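You operate a simulated robot arm through the tools that you are given. There is no shell and no other tool. Be economical: measure what you need, move in short steps, check, and stop when the job is done.

You run a simulated two-armed robot. Do the job below in one go: nothing can be reset, and whatever is moved stays where it is left.

## Task
Turn the elbow over on the rubber mat and rub its flash off.
Fine: Use the grey rubbing block and put it back; lay the elbow in the shallow blue bin, then carry the bin with both hands onto the steel plate. Drop and damage nothing. What is to be rubbed or washed off counts as gone when no trace of it is left.

It is judged by the outcome, as a careful person would: the job done as asked, and still so three seconds after it is handed in. It fails if anything else is knocked over, pushed out of place, dropped, spilled or broken.

## Robot
Two 7-joint arms with two-finger parallel grippers on one trunk, on a base that drives. Base frame: it is fixed to the floor where the robot stands at the start and does not move with it; the origin is under the middle of the robot, x ahead of it, y to its left, z up. Readings come in cm, degrees, newtons and seconds.
The left shoulder is at the start at [7, 13.4, 110.1], the right one opposite. With the tool pointing down near the work surface each hand reaches from about 10 to 54 cm from the robot's upright axis, wherever it stands, measured 20 degrees to its own side. Places, roughly: elbow with a yellow band [-325, -375, 50]; rubber mat [60, 10, 80]; shallow blue bin [50, 40, 80]; shallow grey bin [50, 125, 75]; steel plate [50, 60, 80]; tee with a green band [-300, -375, 50]. Payload 1.57 kg a hand.
Tool frame (each hand has its own): the origin (TCP) lies between the finger pads and is the grasp point; the fingertips stand 3 cm ahead of it; z points along the fingers, y is the line along which they close. The gripper opens to 8 cm. The fingers are 1.7 cm wide and 1.2 cm thick; the gripper's body (4 by 8.2 cm) begins 8 cm behind the TCP.
Orientation is that of the tool frame in the base frame, as a unit quaternion [x, y, z, w]. With the fingers straight down and closing along the base's y, the tool's x points along the base's -x, its y along +y and its z along -z.

## Interface
- The arms move only by the tool nudge_tool. It takes "left_motion", "right_motion" or both (then of equal length, played together; a hand with none holds still); each is a list of rows, each an object of numbers (a shift or turn left out is 0, a gripper value left out holds the last): "tx", "ty", "tz": the shift along the tool's x, y, z in cm; "ax", "ay", "az": the turn, a rotation vector about the tool's x, y, z in degrees; "jaw": the finger opening in cm, from 0 to 8. In form: [{"tx": .., "ty": .., "tz": .., "ax": .., "ay": .., "az": .., "jaw": ..}, ...]. A call has 1 to 8 rows; each row shifts and turns the commanded pose from where the row before left it, along the tool's axes as they then stand. A row lasts 0.2 s, in which the tool goes at most 5 cm and 8.6 degrees; a call with a longer step from one row to the next is refused whole, and so is a gripper value outside its range. A pose out of reach is approached as far as the arm can. The call stops where the force on the tool passes 40 N (or 10 N more than at its start, if that is more) or the arm is blocked; 0.2 s more then pass. The fingers move at their own pace (about 15.3 cm/s each) and stop on an object; they squeeze with about 23 N. The grip force told is the motor's: it shows also when the fingers shut on nothing. Time passes only in rows, and 0.2 s behind the last, so rows that do not move let the fingers close. It gives the time, the measured TCP pose, the force on the tool (base axes), the opening and the grip force at its end, in the units of the frame above (readings bear some noise), with the torque about the TCP (base axes, N m) and any sound that the robot's microphone picked up.
- Cameras (640 x 400 px; columns grow to the right, rows downward): "scene" is now at [13.06, 2.4, 133.52]; the picture's right is [0.41, -0.91, 0.00], its down [-0.57, -0.26, -0.78] and it looks along [0.71, 0.32, -0.63] (base axes); focal length 283 px, centre (320, 200). "left" rides on the left gripper at [7.2, 0.7, -12.2] in its tool frame; the picture's right is [-0.09, 1.00, 0.00], its down [-0.84, -0.08, -0.54] and it looks along [-0.54, -0.05, 0.84] (tool axes); focal length 238 px, centre (320, 200). "right" rides on the right gripper at [7.2, -0.7, -12.2] in its tool frame; the picture's right is [0.09, 1.00, 0.00], its down [-0.84, 0.08, -0.54] and it looks along [-0.54, 0.05, 0.84] (tool axes); focal length 238 px, centre (320, 200). There is no depth. A picture from a camera that has moved, and an enlarged one, comes with that camera's place and axes in the base frame and with its lens. The place of the scene camera against the robot may be out by one fixed shift of up to 2.5 cm in any direction.
- camera(camera): a new picture of that camera. No time passes.
- move_column(by): slides the trunk up (or, below 0, down) by that many cm; the arms and the scene camera ride with it, the base frame stays. It gives what a move gives, with no picture.
- drive_base(legs): drives the robot by 1 to 6 legs, each [ahead, left, turn to the left] in cm, cm and degrees, along the robot's own axes; the way and the turn of a leg run together, so that a leg with both is an arc; at most 150 cm and 180 degrees a leg. The arms and the cameras ride along, it lands a little off, and it stops where it bumps. It gives what a move gives.
- aim_head(pan, tilt): turns the head with the scene camera to pan (to the left, within 86 degrees either way) and tilt (down, from -29 to 69), counted from straight ahead of the robot. It gives what a move gives.
- zoom(camera, box): a new picture of the part [left, top, right, bottom] of that camera's present view, enlarged. No time passes.
- sign_off(): hands the job in; it is judged then, once.

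Work in short steps. Places have to be worked out from the pictures, the camera data and where the tool is seen: move nearer, look again, correct. Check each grasp and each placing, and mend what went wrong. You have 120 turns and 108 pictures in all, those below and enlarged ones among them. Open the grippers and draw the arms clear of the work before you hand the job in, unless the task says otherwise; then end with one line.

The tools are called after "Request:" as a command line: name --argument value ..., lists and objects as JSON in quotes. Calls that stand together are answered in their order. nudge_tool: Moves the arms, as the interface text tells. Its arguments: {"type":"object","properties":{"left_motion":{"type":"array"},"right_motion":{"type":"array"}},"required":[]} The other tools are called the same way: move_column (by) slides the trunk up or down; drive_base (legs) drives the base; aim_head (pan, tilt) turns the head that bears the scene camera; camera (camera) takes a picture; zoom (camera, box) takes an enlarged picture of a part of a camera's view; sign_off () hands the job in.

At the start:

```text
t: 0.0
left_tool_pos: [43.55, 33.01, 112.89]
left_ee_rot: [0.001, 1.0, 0.0, 0.001]
left_ft_force: [-0.6, -0.1, 0.0]
left_moment: [0.02, 0.0, 0.0]
left_grip_width: 7.96
left_finger_force: 0.0
right_tool_pos: [38.9, -2.65, 112.16]
right_ee_rot: [0.001, 1.0, 0.0, -0.001]
right_ft_force: [-1.0, -0.5, -0.7]
right_moment: [0.0, 0.01, 0.0]
right_grip_width: 8.0
right_finger_force: 0.1
trunk travel left (down, up): [-67.5, 26.5]
robot x, y, heading: [0.2, -0.01, -0.1]
head pan, tilt: [24.4, 38.8]
```

scene: 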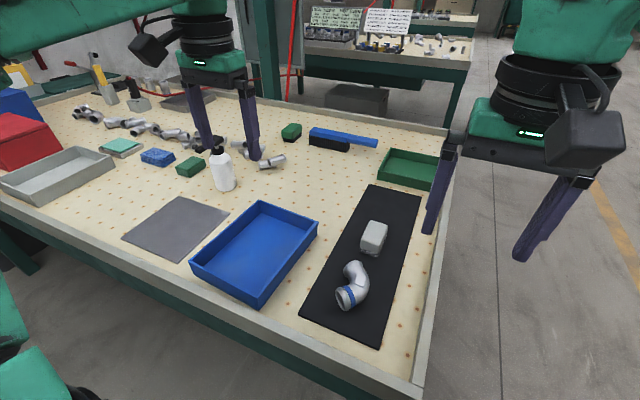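
right: 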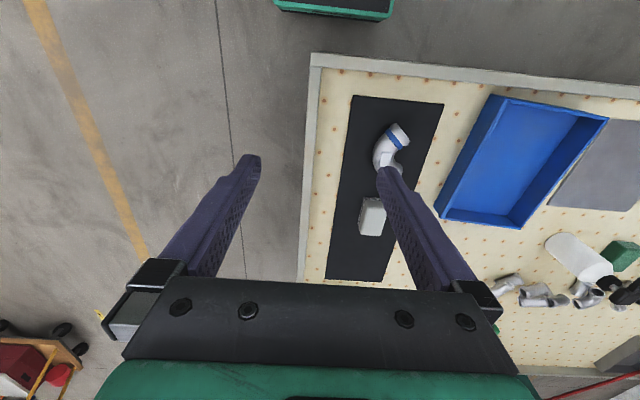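
left: 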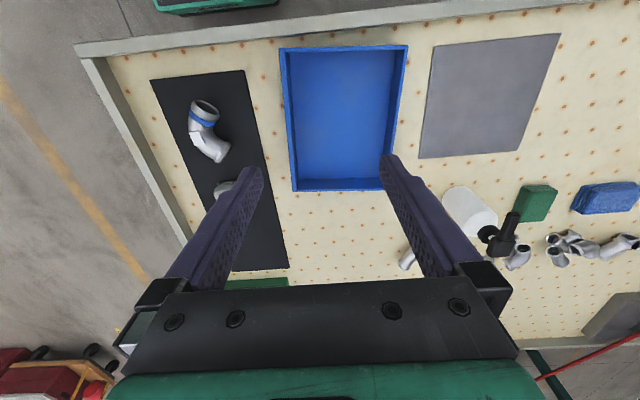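

The elbow with a blue band and the grey block are on the mat. I'll zoom in on the notices and on the work to learn the details.

Request:
zoom --camera "scene" --box '[300, 0, 480, 60]'

Request:
zoom --camera "scene" --box '[290, 180, 450, 350]'

Request:
zoom --camera "left" --box '[140, 60, 300, 220]'

```text
3.56 times, centred on (390, 30) of scene
camera zoom: at [13.06, 2.4, 133.52], right [0.41, -0.91, 0.0], down [-0.57, -0.26, -0.78], along [0.71, 0.32, -0.63], focal length 1006 px, centre (71, 804)
```

zoom: 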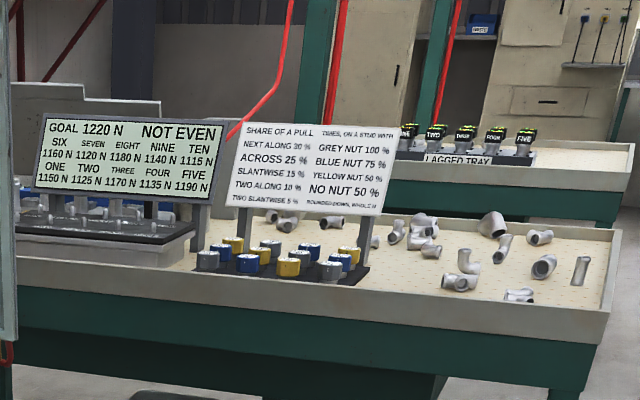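

```text
2.35 times, centred on (370, 265) of scene
camera zoom: at [13.06, 2.4, 133.52], right [0.41, -0.91, 0.0], down [-0.57, -0.26, -0.78], along [0.71, 0.32, -0.63], focal length 666 px, centre (202, 47)
```

zoom: 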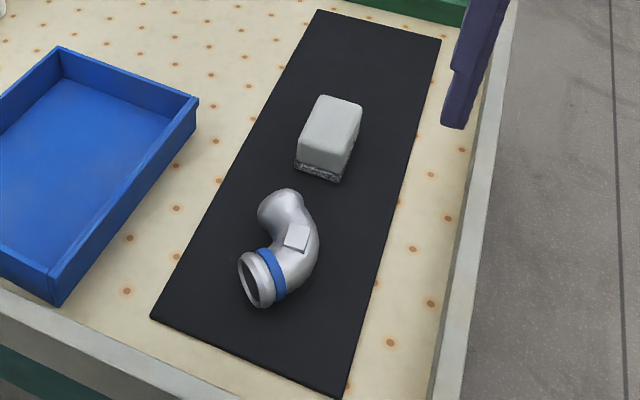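

```text
2.50 times, centred on (220, 140) of left
camera zoom: at [36.22, 33.63, 124.93], right [0.09, 1.0, 0.0], down [0.84, -0.08, 0.54], along [0.54, -0.05, -0.84], focal length 596 px, centre (570, 350)
```

zoom: 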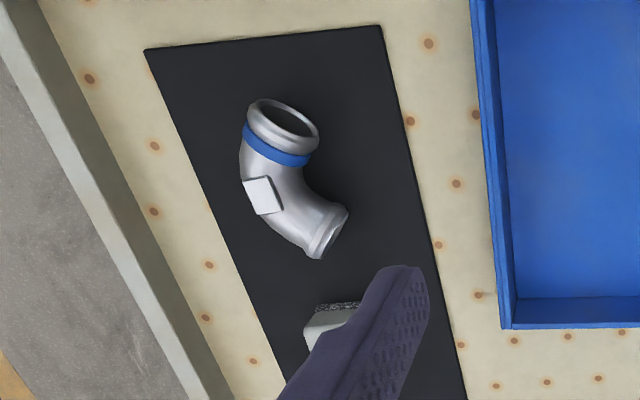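

I'll bring the right-hand camera over the mat for a close look at the elbow and block.

Request:
nudge_tool --right_motion '[{"tx": 0.7, "ty": 3.5, "tz": 2.5}, {"tx": 0.7, "ty": 3.5, "tz": 2.5}, {"tx": 0.7, "ty": 3.6, "tz": 3}, {"tx": 0}, {"tx": 0}]'

Request:
camera --camera "right"

```text
t: 1.2
left_tool_pos: [43.41, 32.91, 112.79]
left_ee_rot: [0.001, 1.0, 0.0, 0.0]
left_ft_force: [0.6, 0.1, 0.5]
left_moment: [-0.01, 0.0, 0.03]
left_grip_width: 7.99
left_finger_force: 0.1
right_tool_pos: [36.67, 7.95, 104.28]
right_ee_rot: [0.0, 1.0, -0.001, 0.0]
right_ft_force: [-0.2, 0.6, -0.4]
right_moment: [-0.01, 0.0, -0.01]
right_grip_width: 8.02
right_finger_force: 0.0
trunk travel left (down, up): [-67.5, 26.5]
robot x, y, heading: [-0.07, -0.18, 0.1]
head pan, tilt: [24.4, 38.8]
```

```text
101 pictures are left
camera right: at [29.34, 7.03, 116.49], right [-0.09, 1.0, 0.0], down [0.84, 0.08, 0.54], along [0.54, 0.05, -0.84], focal length 238 px, centre (320, 200)
```

right: 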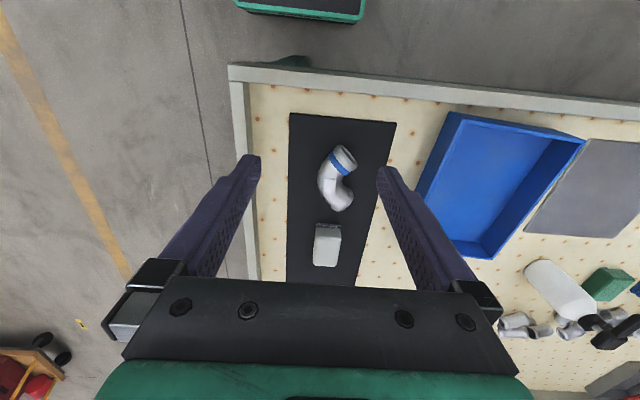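

Clear view; I'll enlarge it to measure.

Request:
zoom --camera "right" --box '[270, 100, 430, 290]'

Request:
zoom --camera "right" --box '[300, 130, 370, 220]'

```text
2.11 times, centred on (350, 195) of right
camera zoom: at [29.34, 7.03, 116.49], right [-0.09, 1.0, 0.0], down [0.84, 0.08, 0.54], along [0.54, 0.05, -0.84], focal length 502 px, centre (257, 210)
```

zoom: 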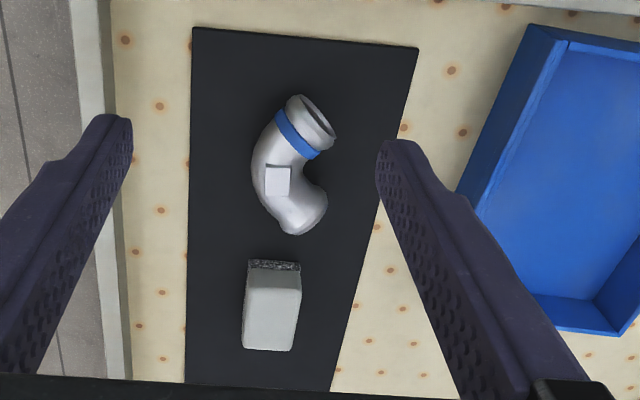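

```text
4.44 times, centred on (335, 175) of right
camera zoom: at [29.34, 7.03, 116.49], right [-0.09, 1.0, 0.0], down [0.84, 0.08, 0.54], along [0.54, 0.05, -0.84], focal length 1059 px, centre (253, 311)
```

zoom: 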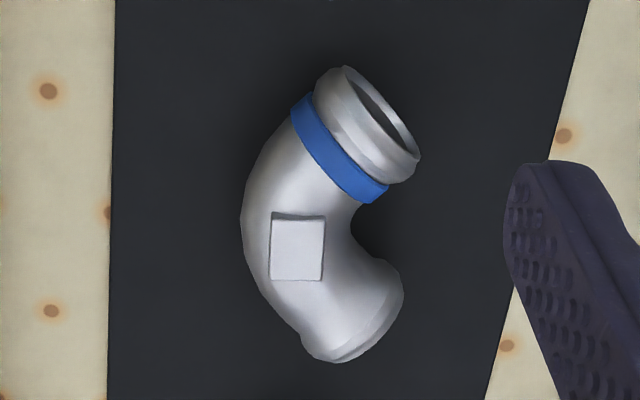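

The elbow's middle lies at about (47, 10.4), its tube is about 4.1 cm thick and runs along x there; the block's centre is at about (61, 11). I'll bring the right hand above the elbow, turned slightly to match the tube.

Request:
nudge_tool --right_motion '[{"tx": -3.2, "ty": 0.85, "tz": 2, "az": 5}, {"tx": -3.2, "ty": 1.1, "tz": 2, "az": 5}, {"tx": -3.2, "ty": 1.1, "tz": 2}, {"tz": 4}, {"tz": 4}, {"tx": 0}, {"tx": 0}]'

Request:
camera --camera "right"

Request:
camera --camera "left"

```text
t: 2.8
left_tool_pos: [43.35, 32.84, 112.76]
left_ee_rot: [-0.001, 1.0, -0.001, 0.0]
left_ft_force: [-0.2, -0.3, -0.3]
left_moment: [-0.01, 0.0, -0.04]
left_grip_width: 7.97
left_finger_force: 0.0
right_tool_pos: [46.64, 10.06, 90.1]
right_ee_rot: [0.087, 0.996, 0.0, 0.0]
right_ft_force: [0.2, -0.4, -0.1]
right_moment: [-0.02, 0.0, -0.02]
right_grip_width: 8.03
right_finger_force: 0.1
trunk travel left (down, up): [-67.5, 26.5]
robot x, y, heading: [0.29, 0.04, 0.1]
head pan, tilt: [24.4, 38.8]
```

```text
98 pictures are left
camera right: at [39.34, 10.53, 102.4], right [0.08, 1.0, 0.0], down [0.84, -0.07, 0.54], along [0.54, -0.04, -0.84], focal length 238 px, centre (320, 200)
```

right: 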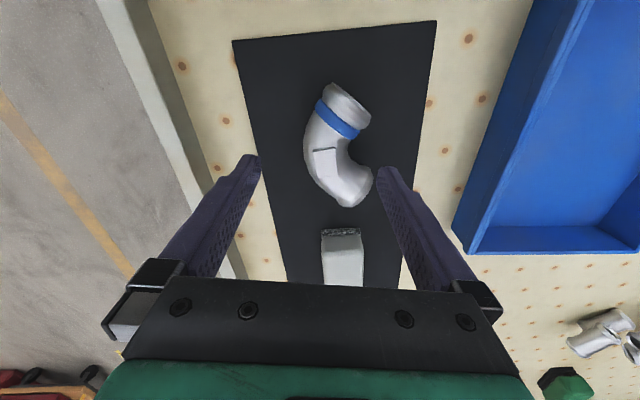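

```text
97 pictures are left
camera left: at [36.23, 33.61, 124.94], right [0.09, 1.0, 0.0], down [0.84, -0.08, 0.54], along [0.54, -0.05, -0.84], focal length 238 px, centre (320, 200)
```

left: 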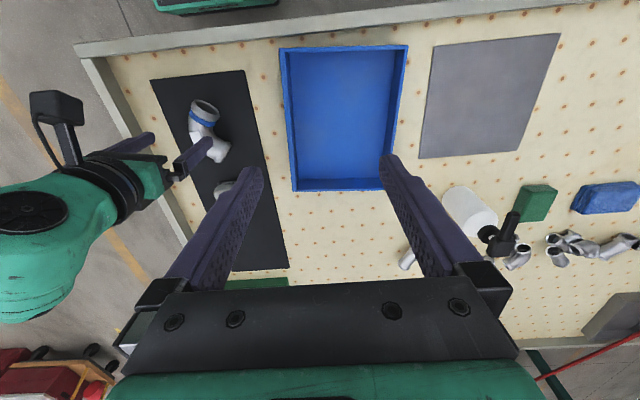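

The estimate holds: the tube centre is near y 10.6. I'll descend over it to z≈85 with the fingers open, then close.

Request:
nudge_tool --right_motion '[{"tx": 0.4, "ty": 0.5, "tz": 2}, {"tz": 1.6}, {"tz": 1.5}, {"tx": 0}, {"jaw": 0}, {"jaw": 0}, {"jaw": 0}]'

Request:
camera --camera "right"

```text
t: 4.4
left_tool_pos: [43.44, 33.11, 112.8]
left_ee_rot: [0.0, 1.0, 0.0, -0.001]
left_ft_force: [0.4, 1.2, -0.5]
left_moment: [0.01, -0.01, 0.02]
left_grip_width: 7.99
left_finger_force: 0.0
right_tool_pos: [46.29, 10.86, 85.12]
right_ee_rot: [0.086, 0.996, 0.001, 0.0]
right_ft_force: [4.2, 6.1, 8.1]
right_moment: [0.37, -0.03, -0.09]
right_grip_width: 4.19
right_finger_force: 22.9
trunk travel left (down, up): [-67.5, 26.5]
robot x, y, heading: [-0.12, -0.1, -0.2]
head pan, tilt: [24.4, 38.8]
```

```text
96 pictures are left
camera right: at [38.98, 11.3, 97.33], right [0.08, 1.0, 0.0], down [0.84, -0.07, 0.54], along [0.54, -0.04, -0.84], focal length 238 px, centre (320, 200)
```

right: 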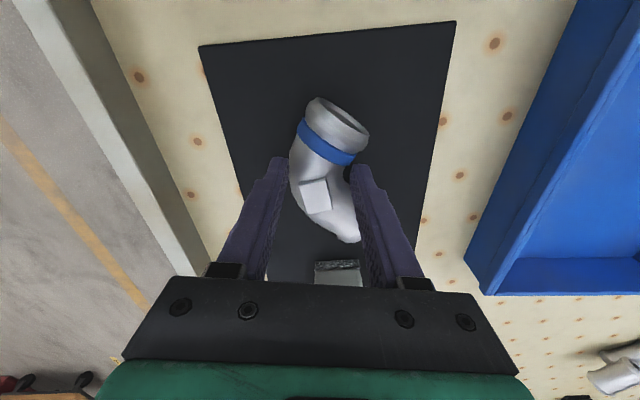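

Closed on the tube at 4.19 cm. Lifting a little first and checking that it comes along.

Request:
nudge_tool --right_motion '[{"tz": -1}, {"tz": -2}, {"tz": -2}, {"tx": 0}, {"tx": 0}]'

Request:
camera --camera "right"

Request:
camera --camera "scene"

```text
t: 5.6
left_tool_pos: [43.45, 32.97, 112.71]
left_ee_rot: [0.0, 1.0, 0.0, 0.0]
left_ft_force: [-0.3, 0.4, -0.3]
left_moment: [0.02, 0.02, -0.01]
left_grip_width: 8.02
left_finger_force: 0.1
right_tool_pos: [46.35, 10.82, 90.02]
right_ee_rot: [0.087, 0.996, 0.0, 0.0]
right_ft_force: [-0.4, -0.8, -0.6]
right_moment: [0.02, 0.02, 0.02]
right_grip_width: 0.01
right_finger_force: 21.6
trunk travel left (down, up): [-67.5, 26.5]
robot x, y, heading: [0.07, 0.1, -0.2]
head pan, tilt: [24.4, 38.8]
```

```text
95 pictures are left
camera right: at [39.01, 11.17, 102.26], right [0.08, 1.0, 0.0], down [0.84, -0.07, 0.54], along [0.54, -0.04, -0.84], focal length 238 px, centre (320, 200)
```

right: 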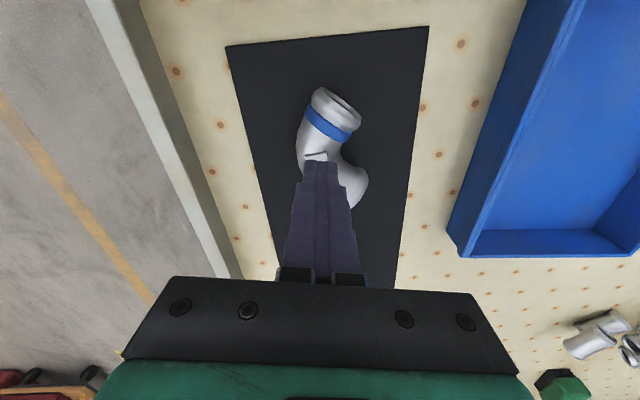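

```text
94 pictures are left
camera scene: at [13.09, 2.43, 133.51], right [0.41, -0.91, 0.0], down [-0.57, -0.26, -0.78], along [0.71, 0.32, -0.63], focal length 283 px, centre (320, 200)
```

scene: 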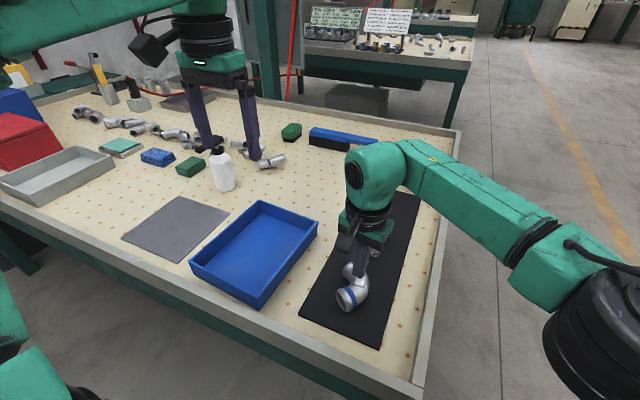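

It slipped out upward without shifting — I gripped above the axis. I'll reopen and go down about 2 cm further.

Request:
nudge_tool --right_motion '[{"jaw": 8}, {"jaw": 8}, {"jaw": 8}, {"tz": 2}, {"tz": 2}, {"tz": 1.5}, {"tz": 0.8}, {"tx": 0}]'

Request:
camera --camera "right"

```text
t: 7.4
left_tool_pos: [43.42, 33.1, 112.8]
left_ee_rot: [0.0, 1.0, 0.0, 0.001]
left_ft_force: [0.5, -0.5, 0.6]
left_moment: [0.01, 0.01, 0.03]
left_grip_width: 8.0
left_finger_force: 0.0
right_tool_pos: [46.28, 10.79, 83.94]
right_ee_rot: [0.088, 0.996, 0.001, 0.001]
right_ft_force: [-0.3, -0.4, -0.3]
right_moment: [0.0, 0.01, 0.01]
right_grip_width: 8.0
right_finger_force: 0.0
trunk travel left (down, up): [-67.5, 26.5]
robot x, y, heading: [0.32, -0.24, 0.1]
head pan, tilt: [24.4, 38.8]
```

```text
93 pictures are left
camera right: at [38.98, 11.08, 96.03], right [0.08, 1.0, 0.0], down [0.84, -0.07, 0.54], along [0.54, -0.04, -0.84], focal length 238 px, centre (320, 200)
```

right: 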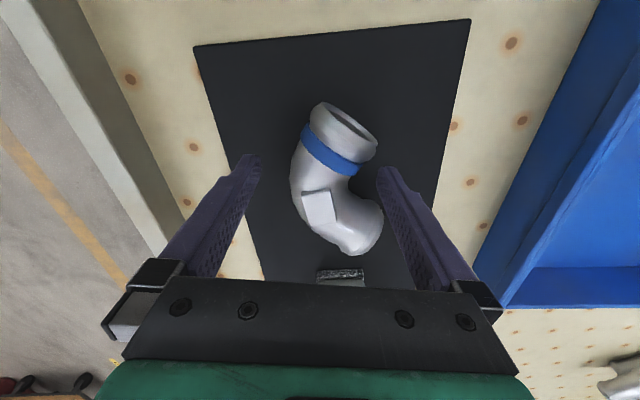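

No contact with the mat yet; going down another 1.0 cm in small steps.

Request:
nudge_tool --right_motion '[{"tz": 0.4}, {"tz": 0.3}, {"tz": 0.3}, {"tx": 0}]'

```text
t: 8.4
left_tool_pos: [43.48, 32.94, 112.84]
left_ee_rot: [0.0, 1.0, 0.0, 0.0]
left_ft_force: [-0.1, -0.6, 0.2]
left_moment: [0.0, -0.01, -0.02]
left_grip_width: 8.02
left_finger_force: 0.0
right_tool_pos: [46.31, 10.72, 82.74]
right_ee_rot: [0.087, 0.996, 0.0, 0.0]
right_ft_force: [0.3, 0.3, -0.2]
right_moment: [-0.01, -0.01, 0.05]
right_grip_width: 8.01
right_finger_force: 0.0
trunk travel left (down, up): [-67.5, 26.5]
robot x, y, heading: [0.01, 0.18, -0.1]
head pan, tilt: [24.4, 38.8]
```

Tips at about 79.8, still free. Close and lift a little.

Request:
nudge_tool --right_motion '[{"jaw": 0}, {"jaw": 0}, {"jaw": 0}, {"tz": -0.5}, {"tz": -1.5}, {"tx": 0}]'

Request:
camera --camera "right"

```text
t: 9.8
left_tool_pos: [43.57, 32.9, 112.75]
left_ee_rot: [0.001, 1.0, 0.0, 0.0]
left_ft_force: [-0.5, 0.2, 0.0]
left_moment: [0.0, 0.0, -0.02]
left_grip_width: 8.03
left_finger_force: 0.1
right_tool_pos: [46.21, 10.79, 84.83]
right_ee_rot: [0.087, 0.996, 0.0, -0.001]
right_ft_force: [0.3, 0.0, -4.9]
right_moment: [-0.03, 0.06, 0.02]
right_grip_width: 4.82
right_finger_force: 23.3
trunk travel left (down, up): [-67.5, 26.5]
robot x, y, heading: [0.05, -0.13, 0.0]
head pan, tilt: [24.4, 38.8]
```

```text
92 pictures are left
camera right: at [38.97, 11.22, 97.03], right [0.08, 1.0, 0.0], down [0.84, -0.07, 0.54], along [0.54, -0.04, -0.84], focal length 238 px, centre (320, 200)
```

right: 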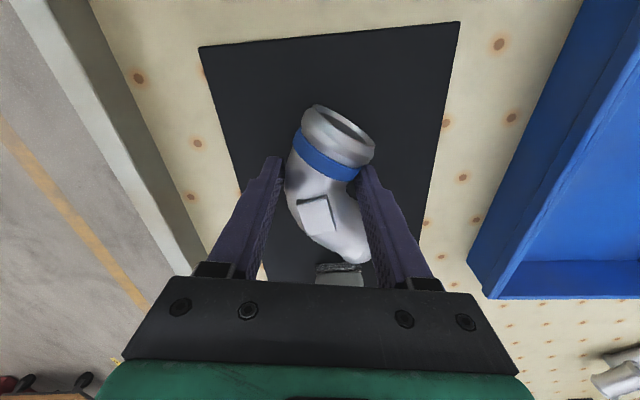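

Held: 4.8 cm wide, about 0.5 kg. I lift it to z≈105 and see the underside as I turn the right hand to point left.

Request:
nudge_tool --right_motion '[{"tz": -3}, {"tz": -4.5}, {"tz": -4.5}, {"tz": -4.5}, {"tz": -4}, {"tx": 0}]'

```text
t: 11.2
left_tool_pos: [43.6, 32.98, 112.58]
left_ee_rot: [-0.001, 1.0, 0.001, -0.002]
left_ft_force: [0.1, -0.6, 0.5]
left_moment: [0.01, 0.03, 0.0]
left_grip_width: 7.98
left_finger_force: 0.0
right_tool_pos: [46.26, 10.52, 105.33]
right_ee_rot: [0.087, 0.996, 0.0, -0.001]
right_ft_force: [1.5, -0.7, -4.6]
right_moment: [-0.04, 0.06, 0.0]
right_grip_width: 4.82
right_finger_force: 23.2
trunk travel left (down, up): [-67.5, 26.5]
robot x, y, heading: [-0.1, 0.04, 0.0]
head pan, tilt: [24.4, 38.8]
```

Now rotating the right hand about base x by 90° in two calls (68° first).

Request:
nudge_tool --right_motion '[{"ax": -8.37, "ay": 1.48}, {"ax": -8.37, "ay": 1.48}, {"ax": -8.37, "ay": 1.48}, {"ax": -8.37, "ay": 1.48}, {"ax": -8.37, "ay": 1.48}, {"ax": -8.37, "ay": 1.48}, {"ax": -8.37, "ay": 1.48}, {"ax": -8.37, "ay": 1.48}]'

Request:
nudge_tool --right_motion '[{"ax": -8.37, "ay": 1.48}, {"ax": -8.37, "ay": 1.48}, {"ax": -4.9, "ay": 0.87}, {"tx": 0}]'

Request:
camera --camera "left"

Request:
camera --camera "scene"

```text
t: 13.0
left_tool_pos: [43.41, 32.89, 112.76]
left_ee_rot: [0.0, 1.0, 0.0, -0.001]
left_ft_force: [0.4, 0.8, -0.2]
left_moment: [-0.02, -0.02, 0.01]
left_grip_width: 8.02
left_finger_force: 0.1
right_tool_pos: [46.33, 10.79, 105.32]
right_ee_rot: [0.073, 0.826, 0.557, -0.049]
right_ft_force: [0.9, -0.6, -4.5]
right_moment: [-0.1, 0.1, 0.02]
right_grip_width: 4.84
right_finger_force: 23.2
trunk travel left (down, up): [-67.5, 26.5]
robot x, y, heading: [-0.03, -0.18, -0.0]
head pan, tilt: [24.4, 38.8]
```

```text
t: 14.0
left_tool_pos: [43.43, 32.99, 112.8]
left_ee_rot: [-0.001, 1.0, 0.0, 0.0]
left_ft_force: [0.1, -0.2, -0.1]
left_moment: [-0.01, 0.01, 0.01]
left_grip_width: 8.01
left_finger_force: 0.0
right_tool_pos: [46.36, 10.75, 105.27]
right_ee_rot: [0.062, 0.704, 0.704, -0.063]
right_ft_force: [-0.5, 0.7, -5.1]
right_moment: [-0.09, 0.06, -0.01]
right_grip_width: 4.85
right_finger_force: 22.7
trunk travel left (down, up): [-67.5, 26.5]
robot x, y, heading: [0.22, -0.17, 0.0]
head pan, tilt: [24.4, 38.8]
```

```text
91 pictures are left
camera left: at [36.3, 33.63, 124.91], right [0.09, 1.0, 0.0], down [0.84, -0.08, 0.54], along [0.54, -0.05, -0.84], focal length 238 px, centre (320, 200)
```

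left: 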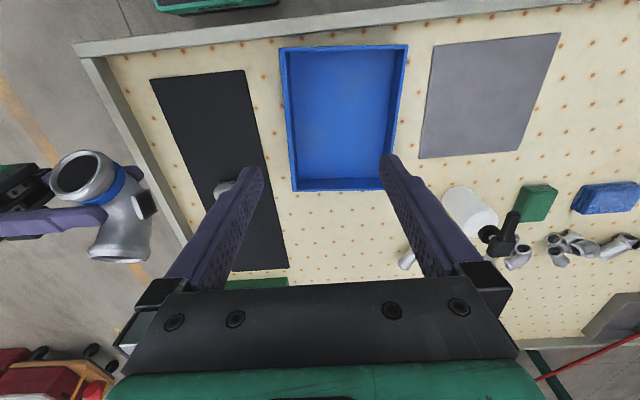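

```text
90 pictures are left
camera scene: at [13.14, 2.39, 133.51], right [0.41, -0.91, 0.0], down [-0.57, -0.26, -0.78], along [0.71, 0.32, -0.63], focal length 283 px, centre (320, 200)
```

scene: 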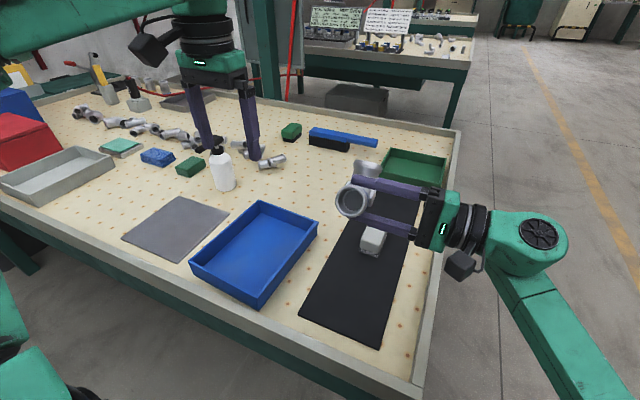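

The underside now faces left and shows a dark patch: probably the flash. Zooming in on it.

Request:
zoom --camera "left" --box '[20, 130, 200, 280]'

Request:
zoom --camera "scene" --box '[310, 140, 450, 260]'

```text
2.67 times, centred on (110, 205) of left
camera zoom: at [36.3, 33.63, 124.91], right [0.09, 1.0, 0.0], down [0.84, -0.08, 0.54], along [0.54, -0.05, -0.84], focal length 636 px, centre (880, 187)
```

zoom: 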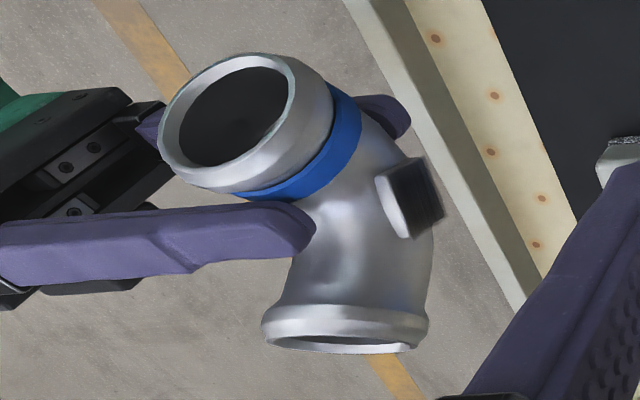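

```text
3.33 times, centred on (380, 200) of scene
camera zoom: at [13.14, 2.39, 133.51], right [0.41, -0.91, 0.0], down [-0.57, -0.26, -0.78], along [0.71, 0.32, -0.63], focal length 943 px, centre (120, 200)
```

zoom: 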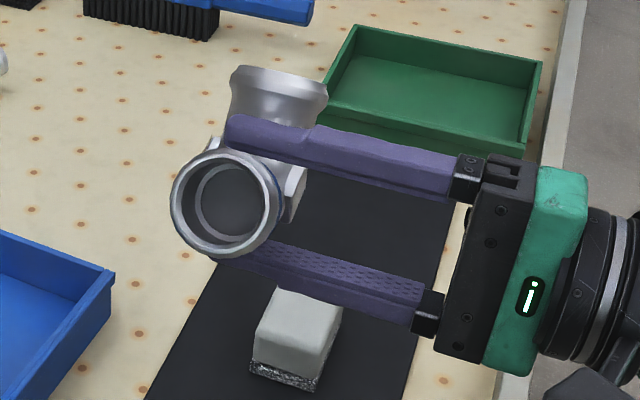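

The boss with the dark flash is opposite the rest pad, mid-elbow. The free B end is at about (52, 11.7, 107.5), its tube sloping 45° up and away. I turn the left hand to point right, rolled 45° to match.

Request:
nudge_tool --left_motion '[{"ax": 8.5}, {"ax": 8.5}, {"ax": 8.5}, {"ax": 8.5}, {"ax": 8.5}, {"ax": 8.5}, {"ax": 8.5}, {"ax": 8.5}]'

Request:
nudge_tool --left_motion '[{"ax": 8.5}, {"ax": 8.5}, {"ax": 5}, {"az": 8.5}, {"az": 8.5}, {"az": 8.5}, {"az": 8.5}, {"az": 8.5}]'

Request:
camera --camera "left"

```text
t: 15.8
left_tool_pos: [43.52, 33.23, 112.73]
left_ee_rot: [-0.001, 0.828, -0.561, 0.001]
left_ft_force: [0.5, 0.1, -0.1]
left_moment: [0.02, 0.0, -0.02]
left_grip_width: 8.0
left_finger_force: 0.1
right_tool_pos: [46.49, 10.88, 105.27]
right_ee_rot: [0.062, 0.705, 0.704, -0.063]
right_ft_force: [0.2, -0.6, -4.4]
right_moment: [-0.09, 0.08, -0.01]
right_grip_width: 4.82
right_finger_force: 23.1
trunk travel left (down, up): [-67.5, 26.5]
robot x, y, heading: [-0.17, -0.16, 0.1]
head pan, tilt: [24.4, 38.8]
```

```text
t: 17.6
left_tool_pos: [43.39, 33.07, 112.96]
left_ee_rot: [0.29, 0.75, -0.554, 0.217]
left_ft_force: [0.3, -0.1, -0.7]
left_moment: [0.0, 0.04, -0.03]
left_grip_width: 8.0
left_finger_force: 0.1
left hand out of reach, approached as far as the arm can: row 1, 2, 3
right_tool_pos: [46.39, 10.85, 105.32]
right_ee_rot: [0.063, 0.704, 0.704, -0.062]
right_ft_force: [0.0, -0.6, -4.4]
right_moment: [-0.1, 0.05, 0.02]
right_grip_width: 4.81
right_finger_force: 22.8
trunk travel left (down, up): [-67.5, 26.5]
robot x, y, heading: [-0.1, 0.05, 0.2]
head pan, tilt: [24.4, 38.8]
```

```text
87 pictures are left
camera left: at [38.47, 46.34, 111.39], right [0.74, 0.2, -0.64], down [0.56, 0.34, 0.76], along [0.37, -0.92, 0.14], focal length 238 px, centre (320, 200)
```

left: 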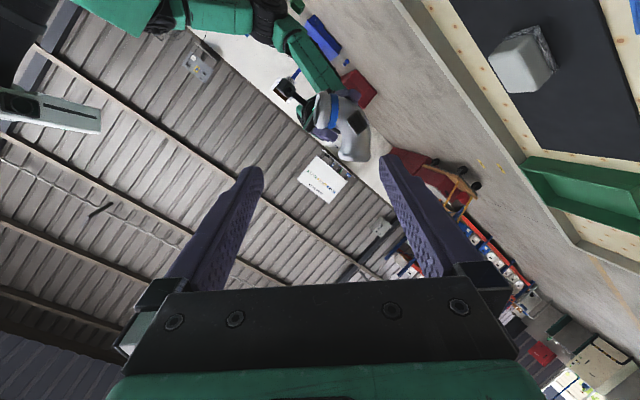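

The left wrist was too far out to finish the turn (17° short). I bring the hand in toward the elbow (staying 9 cm clear) and complete the turn there.

Request:
nudge_tool --left_motion '[{"tx": -1.24, "ty": 2.58, "tz": 3.48}, {"tx": -1.24, "ty": 2.58, "tz": 3.48}, {"tx": -1.24, "ty": 2.58, "tz": 3.48}, {"ax": 6.28, "ay": -5.74}, {"ax": 6.28, "ay": -5.74}, {"az": 2.5, "jaw": 6.6}, {"tx": 0}]'

Request:
camera --camera "left"

Request:
camera --camera "scene"

```text
t: 19.2
left_tool_pos: [46.86, 23.71, 110.4]
left_ee_rot: [0.305, 0.755, -0.533, 0.23]
left_ft_force: [-0.3, 0.5, -0.7]
left_moment: [0.02, 0.02, -0.03]
left_grip_width: 6.61
left_finger_force: 0.0
left hand out of reach, approached as far as the arm can: row 1, 2, 3, 4, 5
right_tool_pos: [46.33, 10.82, 105.33]
right_ee_rot: [0.062, 0.704, 0.704, -0.062]
right_ft_force: [0.0, 0.0, -5.0]
right_moment: [-0.11, 0.08, 0.0]
right_grip_width: 4.82
right_finger_force: 22.9
trunk travel left (down, up): [-67.5, 26.5]
robot x, y, heading: [-0.22, 0.21, -0.2]
head pan, tilt: [24.4, 38.8]
```

```text
86 pictures are left
camera left: at [42.05, 36.98, 109.14], right [0.77, 0.22, -0.6], down [0.53, 0.31, 0.79], along [0.36, -0.92, 0.12], focal length 238 px, centre (320, 200)
```

left: 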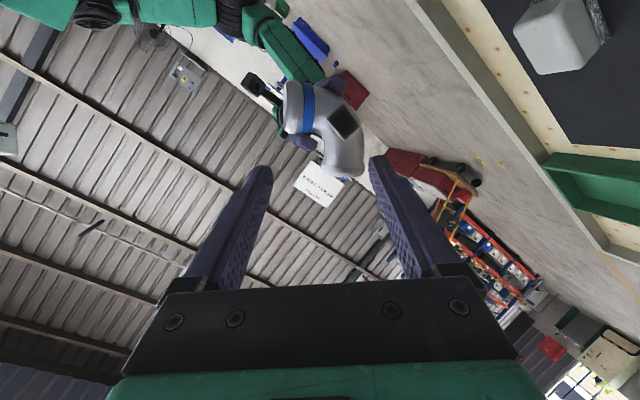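

```text
85 pictures are left
camera scene: at [13.13, 2.44, 133.51], right [0.41, -0.91, 0.0], down [-0.57, -0.26, -0.78], along [0.71, 0.32, -0.63], focal length 283 px, centre (320, 200)
```

scene: 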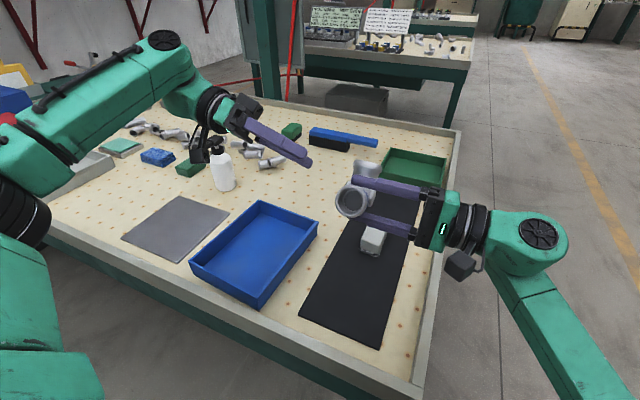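

The left arm is near full stretch here. I bring the right hand with the elbow 12 cm nearer the robot, and the left hand with it.

Request:
nudge_tool --right_motion '[{"tx": 3.94, "ty": -0.7, "tz": -1}, {"tx": 3.94, "ty": -0.7, "tz": -1}, {"tx": 3.94, "ty": -0.7, "tz": -1}, {"tx": 0}, {"tx": 0}]' --left_motion '[{"tx": 0}, {"tx": 3.55, "ty": -1.8, "tz": 1.77}, {"tx": 3.55, "ty": -1.8, "tz": 1.77}, {"tx": 0}, {"tx": 0}]'

```text
t: 20.4
left_tool_pos: [39.37, 21.08, 106.8]
left_ee_rot: [0.305, 0.754, -0.534, 0.23]
left_ft_force: [0.5, -0.2, -0.5]
left_moment: [-0.04, 0.02, -0.01]
left_grip_width: 6.59
left_finger_force: 0.0
right_tool_pos: [34.17, 7.69, 105.4]
right_ee_rot: [0.062, 0.704, 0.705, -0.061]
right_ft_force: [-0.1, 0.4, -4.6]
right_moment: [-0.11, 0.06, -0.03]
right_grip_width: 4.84
right_finger_force: 23.0
trunk travel left (down, up): [-67.5, 26.5]
robot x, y, heading: [-0.03, -0.23, 0.2]
head pan, tilt: [24.4, 38.8]
```

Both landed as planned. Complete the left hand's turn to level (19°) and look.

Request:
nudge_tool --left_motion '[{"ax": 4.5, "ay": -4.47}, {"ax": 4.5, "ay": -4.47}, {"ax": 4.5, "ay": -4.47}, {"tx": 0}]'

Request:
camera --camera "left"

Request:
camera --camera "scene"

```text
t: 21.4
left_tool_pos: [39.37, 20.99, 106.92]
left_ee_rot: [0.266, 0.654, -0.651, 0.279]
left_ft_force: [0.5, 0.5, 0.1]
left_moment: [0.02, -0.02, 0.01]
left_grip_width: 6.61
left_finger_force: 0.3
right_tool_pos: [34.26, 7.65, 105.19]
right_ee_rot: [0.063, 0.705, 0.704, -0.062]
right_ft_force: [0.4, 0.7, -5.0]
right_moment: [-0.1, 0.03, 0.0]
right_grip_width: 4.76
right_finger_force: 23.1
trunk travel left (down, up): [-67.5, 26.5]
robot x, y, heading: [-0.32, 0.12, -0.0]
head pan, tilt: [24.4, 38.8]
```

```text
84 pictures are left
camera left: at [34.58, 33.12, 101.25], right [0.77, 0.01, -0.63], down [0.52, 0.55, 0.65], along [0.36, -0.83, 0.42], focal length 238 px, centre (320, 200)
```

left: 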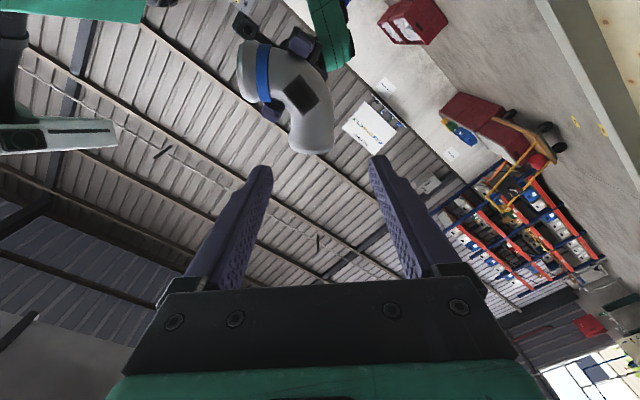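

```text
83 pictures are left
camera scene: at [13.1, 2.43, 133.51], right [0.41, -0.91, 0.0], down [-0.57, -0.26, -0.78], along [0.71, 0.32, -0.63], focal length 283 px, centre (320, 200)
```

scene: 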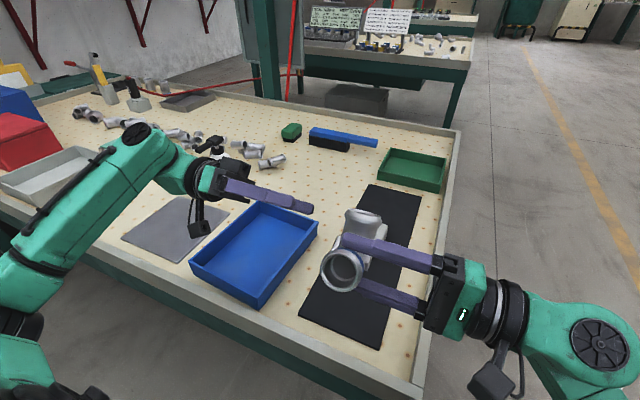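

Zooming on the elbow in the left camera to align the approach.

Request:
zoom --camera "left" --box '[220, 0, 400, 180]'

```text
2.22 times, centred on (310, 90) of left
camera zoom: at [34.58, 33.12, 101.25], right [0.77, 0.01, -0.63], down [0.52, 0.55, 0.65], along [0.36, -0.83, 0.42], focal length 530 px, centre (342, 444)
```

zoom: 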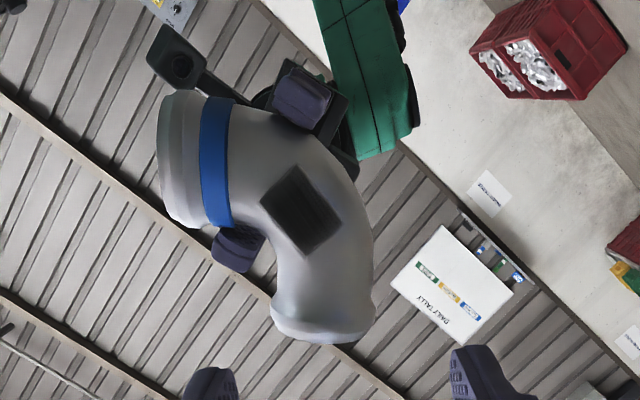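

The tube end sits about 0.9 cm to the image-left of my approach line, and the finger line clears the right hand's fingers by about 0.6 cm. Shifting and advancing 7 cm, then checking.

Request:
nudge_tool --left_motion '[{"ty": -0.88}, {"tz": 2.5}, {"tz": 2.5}, {"tz": 2}, {"tx": 0}]'

Request:
camera --camera "left"

```text
t: 22.6
left_tool_pos: [38.75, 13.9, 107.55]
left_ee_rot: [0.266, 0.655, -0.651, 0.278]
left_ft_force: [-0.1, 0.7, 0.4]
left_moment: [-0.01, 0.04, -0.04]
left_grip_width: 6.58
left_finger_force: 0.1
right_tool_pos: [34.15, 7.78, 105.36]
right_ee_rot: [0.061, 0.705, 0.704, -0.062]
right_ft_force: [-0.3, -0.8, -4.6]
right_moment: [-0.12, 0.04, 0.05]
right_grip_width: 4.83
right_finger_force: 23.1
trunk travel left (down, up): [-67.5, 26.5]
robot x, y, heading: [-0.02, -0.31, 0.1]
head pan, tilt: [24.4, 38.8]
```

```text
81 pictures are left
camera left: at [33.95, 25.95, 101.88], right [0.77, 0.01, -0.63], down [0.52, 0.55, 0.65], along [0.36, -0.83, 0.42], focal length 238 px, centre (320, 200)
```

left: 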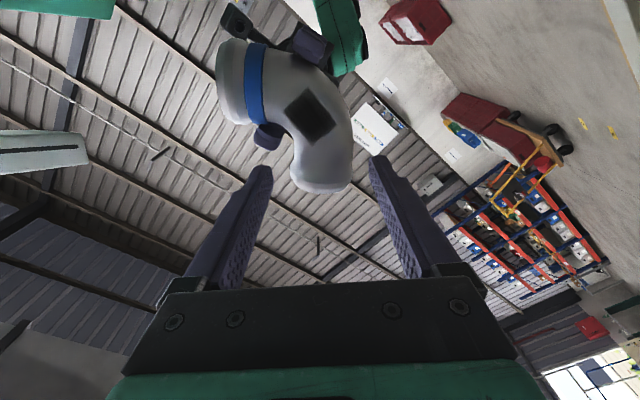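

Well centred now. Advancing the last 4.6 cm.

Request:
nudge_tool --left_motion '[{"tz": 1.6}, {"tz": 1.5}, {"tz": 1.5}, {"tx": 0}]'

Request:
camera --camera "left"

```text
t: 23.6
left_tool_pos: [38.88, 9.38, 107.43]
left_ee_rot: [0.266, 0.654, -0.651, 0.277]
left_ft_force: [0.0, 0.5, -0.1]
left_moment: [0.0, -0.01, 0.0]
left_grip_width: 6.6
left_finger_force: 0.1
right_tool_pos: [34.27, 7.69, 105.31]
right_ee_rot: [0.062, 0.704, 0.704, -0.062]
right_ft_force: [0.3, 0.3, -5.4]
right_moment: [-0.07, 0.08, 0.0]
right_grip_width: 4.81
right_finger_force: 23.0
trunk travel left (down, up): [-67.5, 26.5]
robot x, y, heading: [0.07, 0.19, -0.2]
head pan, tilt: [24.4, 38.8]
```

```text
80 pictures are left
camera left: at [34.05, 21.49, 101.82], right [0.77, 0.01, -0.63], down [0.52, 0.55, 0.65], along [0.36, -0.83, 0.42], focal length 238 px, centre (320, 200)
```

left: 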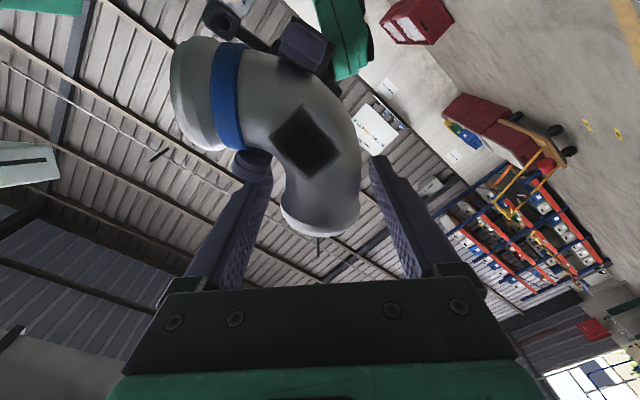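

No contact forces. Closing the left hand on the B end.

Request:
nudge_tool --left_motion '[{"jaw": 0}, {"jaw": 0}, {"jaw": 0}]'

Request:
zoom --camera "left" --box '[140, 20, 460, 300]'

```text
t: 24.4
left_tool_pos: [38.95, 9.38, 107.42]
left_ee_rot: [0.267, 0.654, -0.651, 0.279]
left_ft_force: [-0.6, -2.9, 0.6]
left_moment: [-0.15, -0.31, 0.08]
left_grip_width: 4.89
left_finger_force: 22.8
right_tool_pos: [34.23, 7.68, 105.27]
right_ee_rot: [0.062, 0.704, 0.705, -0.062]
right_ft_force: [0.6, 2.7, -5.3]
right_moment: [-0.07, 0.37, 0.03]
right_grip_width: 4.79
right_finger_force: 23.4
trunk travel left (down, up): [-67.5, 26.5]
robot x, y, heading: [0.05, 0.42, 0.1]
head pan, tilt: [24.4, 38.8]
```

```text
1.43 times, centred on (300, 160) of left
camera zoom: at [34.05, 21.47, 101.83], right [0.77, 0.01, -0.63], down [0.52, 0.55, 0.65], along [0.36, -0.83, 0.42], focal length 340 px, centre (349, 257)
```

zoom: 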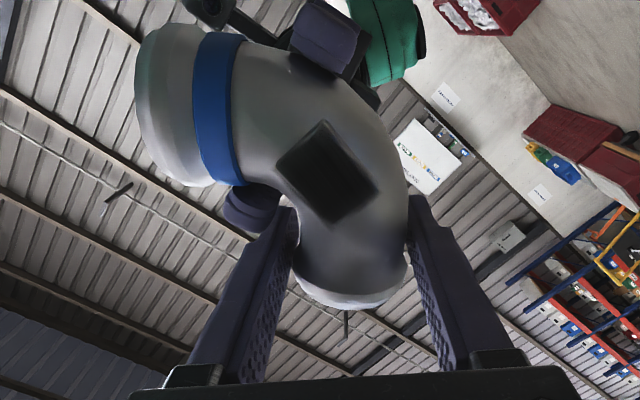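

Left grip is solid (4.89 cm). The right fingers may open only a little before they would meet the left finger, so open the right to 5.4 and back straight out.

Request:
nudge_tool --right_motion '[{"jaw": 5.4}, {"jaw": 5.4}, {"tx": 0}]'

```text
t: 25.2
left_tool_pos: [38.93, 9.36, 107.44]
left_ee_rot: [0.266, 0.654, -0.651, 0.279]
left_ft_force: [1.5, -1.4, 0.9]
left_moment: [0.0, -0.14, 0.03]
left_grip_width: 4.91
left_finger_force: 23.0
right_tool_pos: [34.36, 7.66, 105.34]
right_ee_rot: [0.062, 0.704, 0.704, -0.062]
right_ft_force: [-2.3, -0.1, -0.6]
right_moment: [0.03, -0.04, 0.01]
right_grip_width: 5.4
right_finger_force: 0.0
trunk travel left (down, up): [-67.5, 26.5]
robot x, y, heading: [-0.27, -0.09, 0.1]
head pan, tilt: [24.4, 38.8]
```

Backing the right hand out 1.5 cm gently and checking the loads.

Request:
nudge_tool --right_motion '[{"tz": -0.5}, {"tz": -0.5}, {"tz": -0.5}, {"tx": 0}]'

Request:
camera --camera "left"

Request:
camera --camera "right"

```text
t: 26.2
left_tool_pos: [38.84, 9.45, 107.47]
left_ee_rot: [0.266, 0.655, -0.65, 0.278]
left_ft_force: [-0.5, -0.3, -0.5]
left_moment: [0.05, -0.17, 0.0]
left_grip_width: 4.91
left_finger_force: 23.1
right_tool_pos: [34.27, 6.11, 105.27]
right_ee_rot: [0.062, 0.705, 0.704, -0.063]
right_ft_force: [0.3, 0.7, 0.2]
right_moment: [0.0, -0.02, 0.02]
right_grip_width: 5.4
right_finger_force: 0.1
trunk travel left (down, up): [-67.5, 26.5]
robot x, y, heading: [-0.11, -0.2, -0.1]
head pan, tilt: [24.4, 38.8]
```

```text
78 pictures are left
camera left: at [34.06, 21.49, 101.82], right [0.77, 0.01, -0.63], down [0.52, 0.55, 0.65], along [0.36, -0.83, 0.42], focal length 238 px, centre (320, 200)
```

left: 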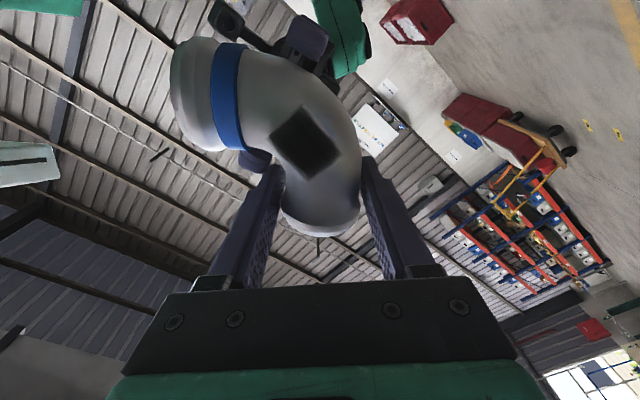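

```text
77 pictures are left
camera right: at [26.99, -6.13, 105.93], right [0.08, 0.0, 1.0], down [0.84, -0.54, -0.07], along [0.54, 0.84, -0.05], focal length 238 px, centre (320, 200)
```

right: 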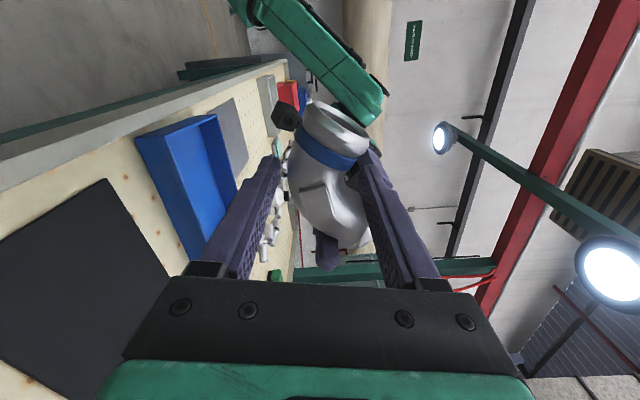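

The left hand holds the elbow. Backing the right hand out fully.

Request:
nudge_tool --right_motion '[{"tz": -2}, {"tz": -3}, {"tz": -4}, {"tz": -4}, {"tx": 0}]'

Request:
camera --camera "right"

```text
t: 27.4
left_tool_pos: [38.9, 9.37, 107.44]
left_ee_rot: [0.266, 0.655, -0.65, 0.279]
left_ft_force: [0.0, -0.4, -0.1]
left_moment: [-0.04, -0.17, 0.01]
left_grip_width: 4.91
left_finger_force: 22.9
right_tool_pos: [34.3, -6.71, 105.23]
right_ee_rot: [0.062, 0.704, 0.705, -0.062]
right_ft_force: [1.7, -0.3, 0.0]
right_moment: [-0.03, -0.01, -0.03]
right_grip_width: 5.38
right_finger_force: 0.0
trunk travel left (down, up): [-67.5, 26.5]
robot x, y, heading: [-0.24, -0.19, 0.1]
head pan, tilt: [24.4, 38.8]
```

```text
76 pictures are left
camera right: at [27.01, -19.04, 105.93], right [0.08, 0.0, 1.0], down [0.84, -0.54, -0.07], along [0.54, 0.84, -0.05], focal length 238 px, centre (320, 200)
```

right: 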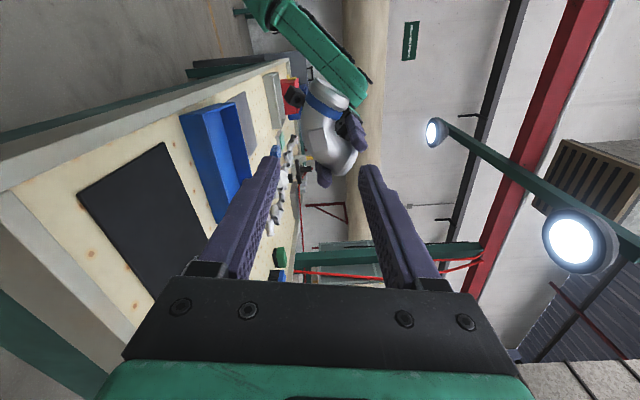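

Good. Now I turn the left hand down (90° about base x) while moving 12 cm ahead over the mat.

Request:
nudge_tool --left_motion '[{"tx": -0.78, "ty": 0.78, "ax": -6.01, "ay": 6.01}, {"tx": -0.78, "ty": 0.78, "ax": -6.01, "ay": 6.01}, {"tx": -0.78, "ty": 0.78, "ax": -6.01, "ay": 6.01}, {"tx": -0.78, "ty": 0.78, "ax": -6.01, "ay": 6.01}, {"tx": -0.78, "ty": 0.78, "ax": -6.01, "ay": 6.01}, {"tx": -0.78, "ty": 0.78, "ax": -6.01, "ay": 6.01}, {"tx": -0.78, "ty": 0.78, "ax": -6.01, "ay": 6.01}, {"tx": -0.78, "ty": 0.78, "ax": -6.01, "ay": 6.01}]'

Request:
nudge_tool --left_motion '[{"tx": -0.78, "ty": 0.78, "ax": -6.01, "ay": 6.01}, {"tx": -0.78, "ty": 0.78, "ax": -6.01, "ay": 6.01}, {"tx": -0.55, "ty": 0.55, "ax": -3.54, "ay": 3.54}, {"tx": 0}]'

Request:
camera --camera "left"

Request:
camera --camera "scene"

```text
t: 29.2
left_tool_pos: [47.75, 9.43, 107.51]
left_ee_rot: [0.367, 0.911, -0.173, 0.077]
left_ft_force: [0.1, 0.3, -4.1]
left_moment: [-0.04, -0.18, 0.02]
left_grip_width: 4.83
left_finger_force: 23.6
right_tool_pos: [34.3, -6.77, 105.36]
right_ee_rot: [0.061, 0.703, 0.705, -0.062]
right_ft_force: [-0.7, -0.5, 0.6]
right_moment: [-0.01, 0.02, 0.0]
right_grip_width: 5.41
right_finger_force: 0.1
trunk travel left (down, up): [-67.5, 26.5]
robot x, y, heading: [0.12, -0.32, -0.2]
head pan, tilt: [24.4, 38.8]
```

```text
t: 30.2
left_tool_pos: [50.88, 9.51, 107.66]
left_ee_rot: [0.374, 0.928, 0.001, 0.002]
left_ft_force: [0.3, -0.1, -4.5]
left_moment: [-0.11, -0.16, 0.04]
left_grip_width: 4.81
left_finger_force: 23.2
right_tool_pos: [34.27, -6.75, 105.29]
right_ee_rot: [0.062, 0.704, 0.704, -0.063]
right_ft_force: [0.2, 0.4, -0.7]
right_moment: [-0.02, 0.0, 0.04]
right_grip_width: 5.39
right_finger_force: 0.0
trunk travel left (down, up): [-67.5, 26.5]
robot x, y, heading: [-0.2, 0.01, -0.1]
head pan, tilt: [24.4, 38.8]
```

```text
75 pictures are left
camera left: at [45.99, 15.02, 119.75], right [0.76, 0.65, 0.0], down [0.55, -0.64, 0.55], along [0.36, -0.41, -0.84], focal length 238 px, centre (320, 200)
```

left: 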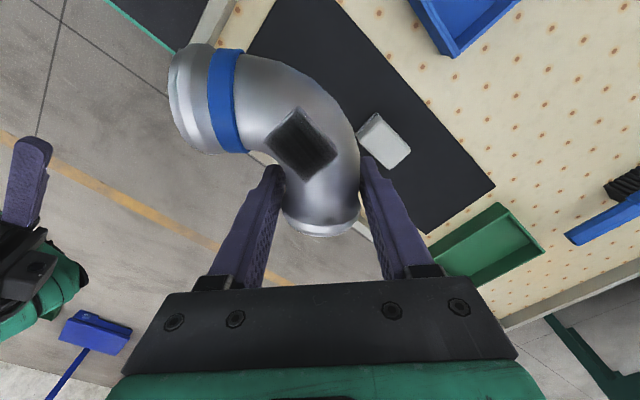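

```text
74 pictures are left
camera scene: at [13.13, 2.43, 133.51], right [0.41, -0.91, 0.0], down [-0.57, -0.26, -0.78], along [0.71, 0.32, -0.63], focal length 283 px, centre (320, 200)
```

scene: 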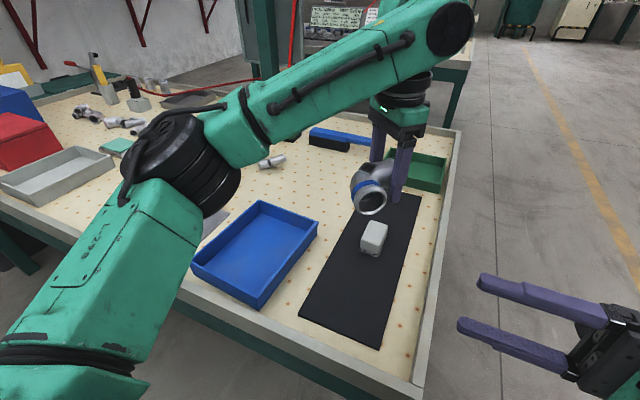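

Elbow held level, boss up. Lowering it toward the mat around (47, 11).

Request:
nudge_tool --left_motion '[{"tx": 0.7, "ty": -0.7, "tz": 4}, {"tz": 4.5}, {"tz": 4.5}, {"tz": 4.5}, {"tz": 3.5}, {"tx": 0}]'

Request:
camera --camera "left"

Request:
camera --camera "scene"

```text
t: 31.6
left_tool_pos: [49.94, 9.35, 86.72]
left_ee_rot: [0.374, 0.927, 0.0, 0.004]
left_ft_force: [0.3, -0.1, -5.8]
left_moment: [-0.06, -0.17, -0.03]
left_grip_width: 4.82
left_finger_force: 23.1
right_tool_pos: [34.22, -6.73, 105.4]
right_ee_rot: [0.061, 0.704, 0.704, -0.063]
right_ft_force: [0.8, 0.3, -0.8]
right_moment: [0.0, 0.0, -0.03]
right_grip_width: 5.39
right_finger_force: 0.0
trunk travel left (down, up): [-67.5, 26.5]
robot x, y, heading: [0.03, 0.22, -0.0]
head pan, tilt: [24.4, 38.8]
```

```text
73 pictures are left
camera left: at [45.23, 15.0, 98.81], right [0.76, 0.65, 0.0], down [0.55, -0.64, 0.55], along [0.36, -0.41, -0.84], focal length 238 px, centre (320, 200)
```

left: 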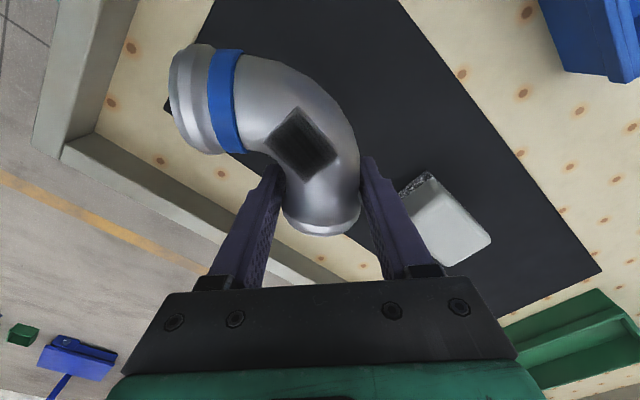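

```text
72 pictures are left
camera scene: at [13.11, 2.4, 133.51], right [0.41, -0.91, 0.0], down [-0.57, -0.26, -0.78], along [0.71, 0.32, -0.63], focal length 283 px, centre (320, 200)
```

scene: 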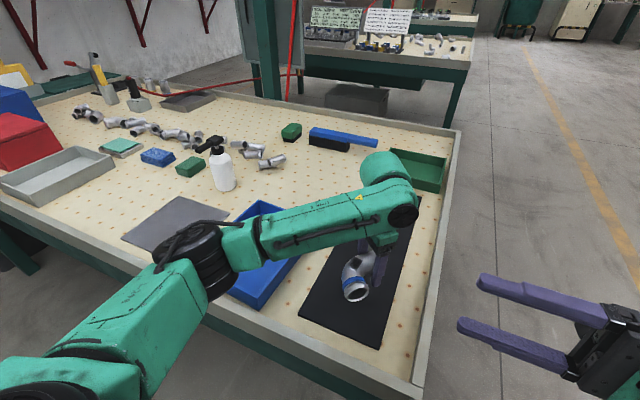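

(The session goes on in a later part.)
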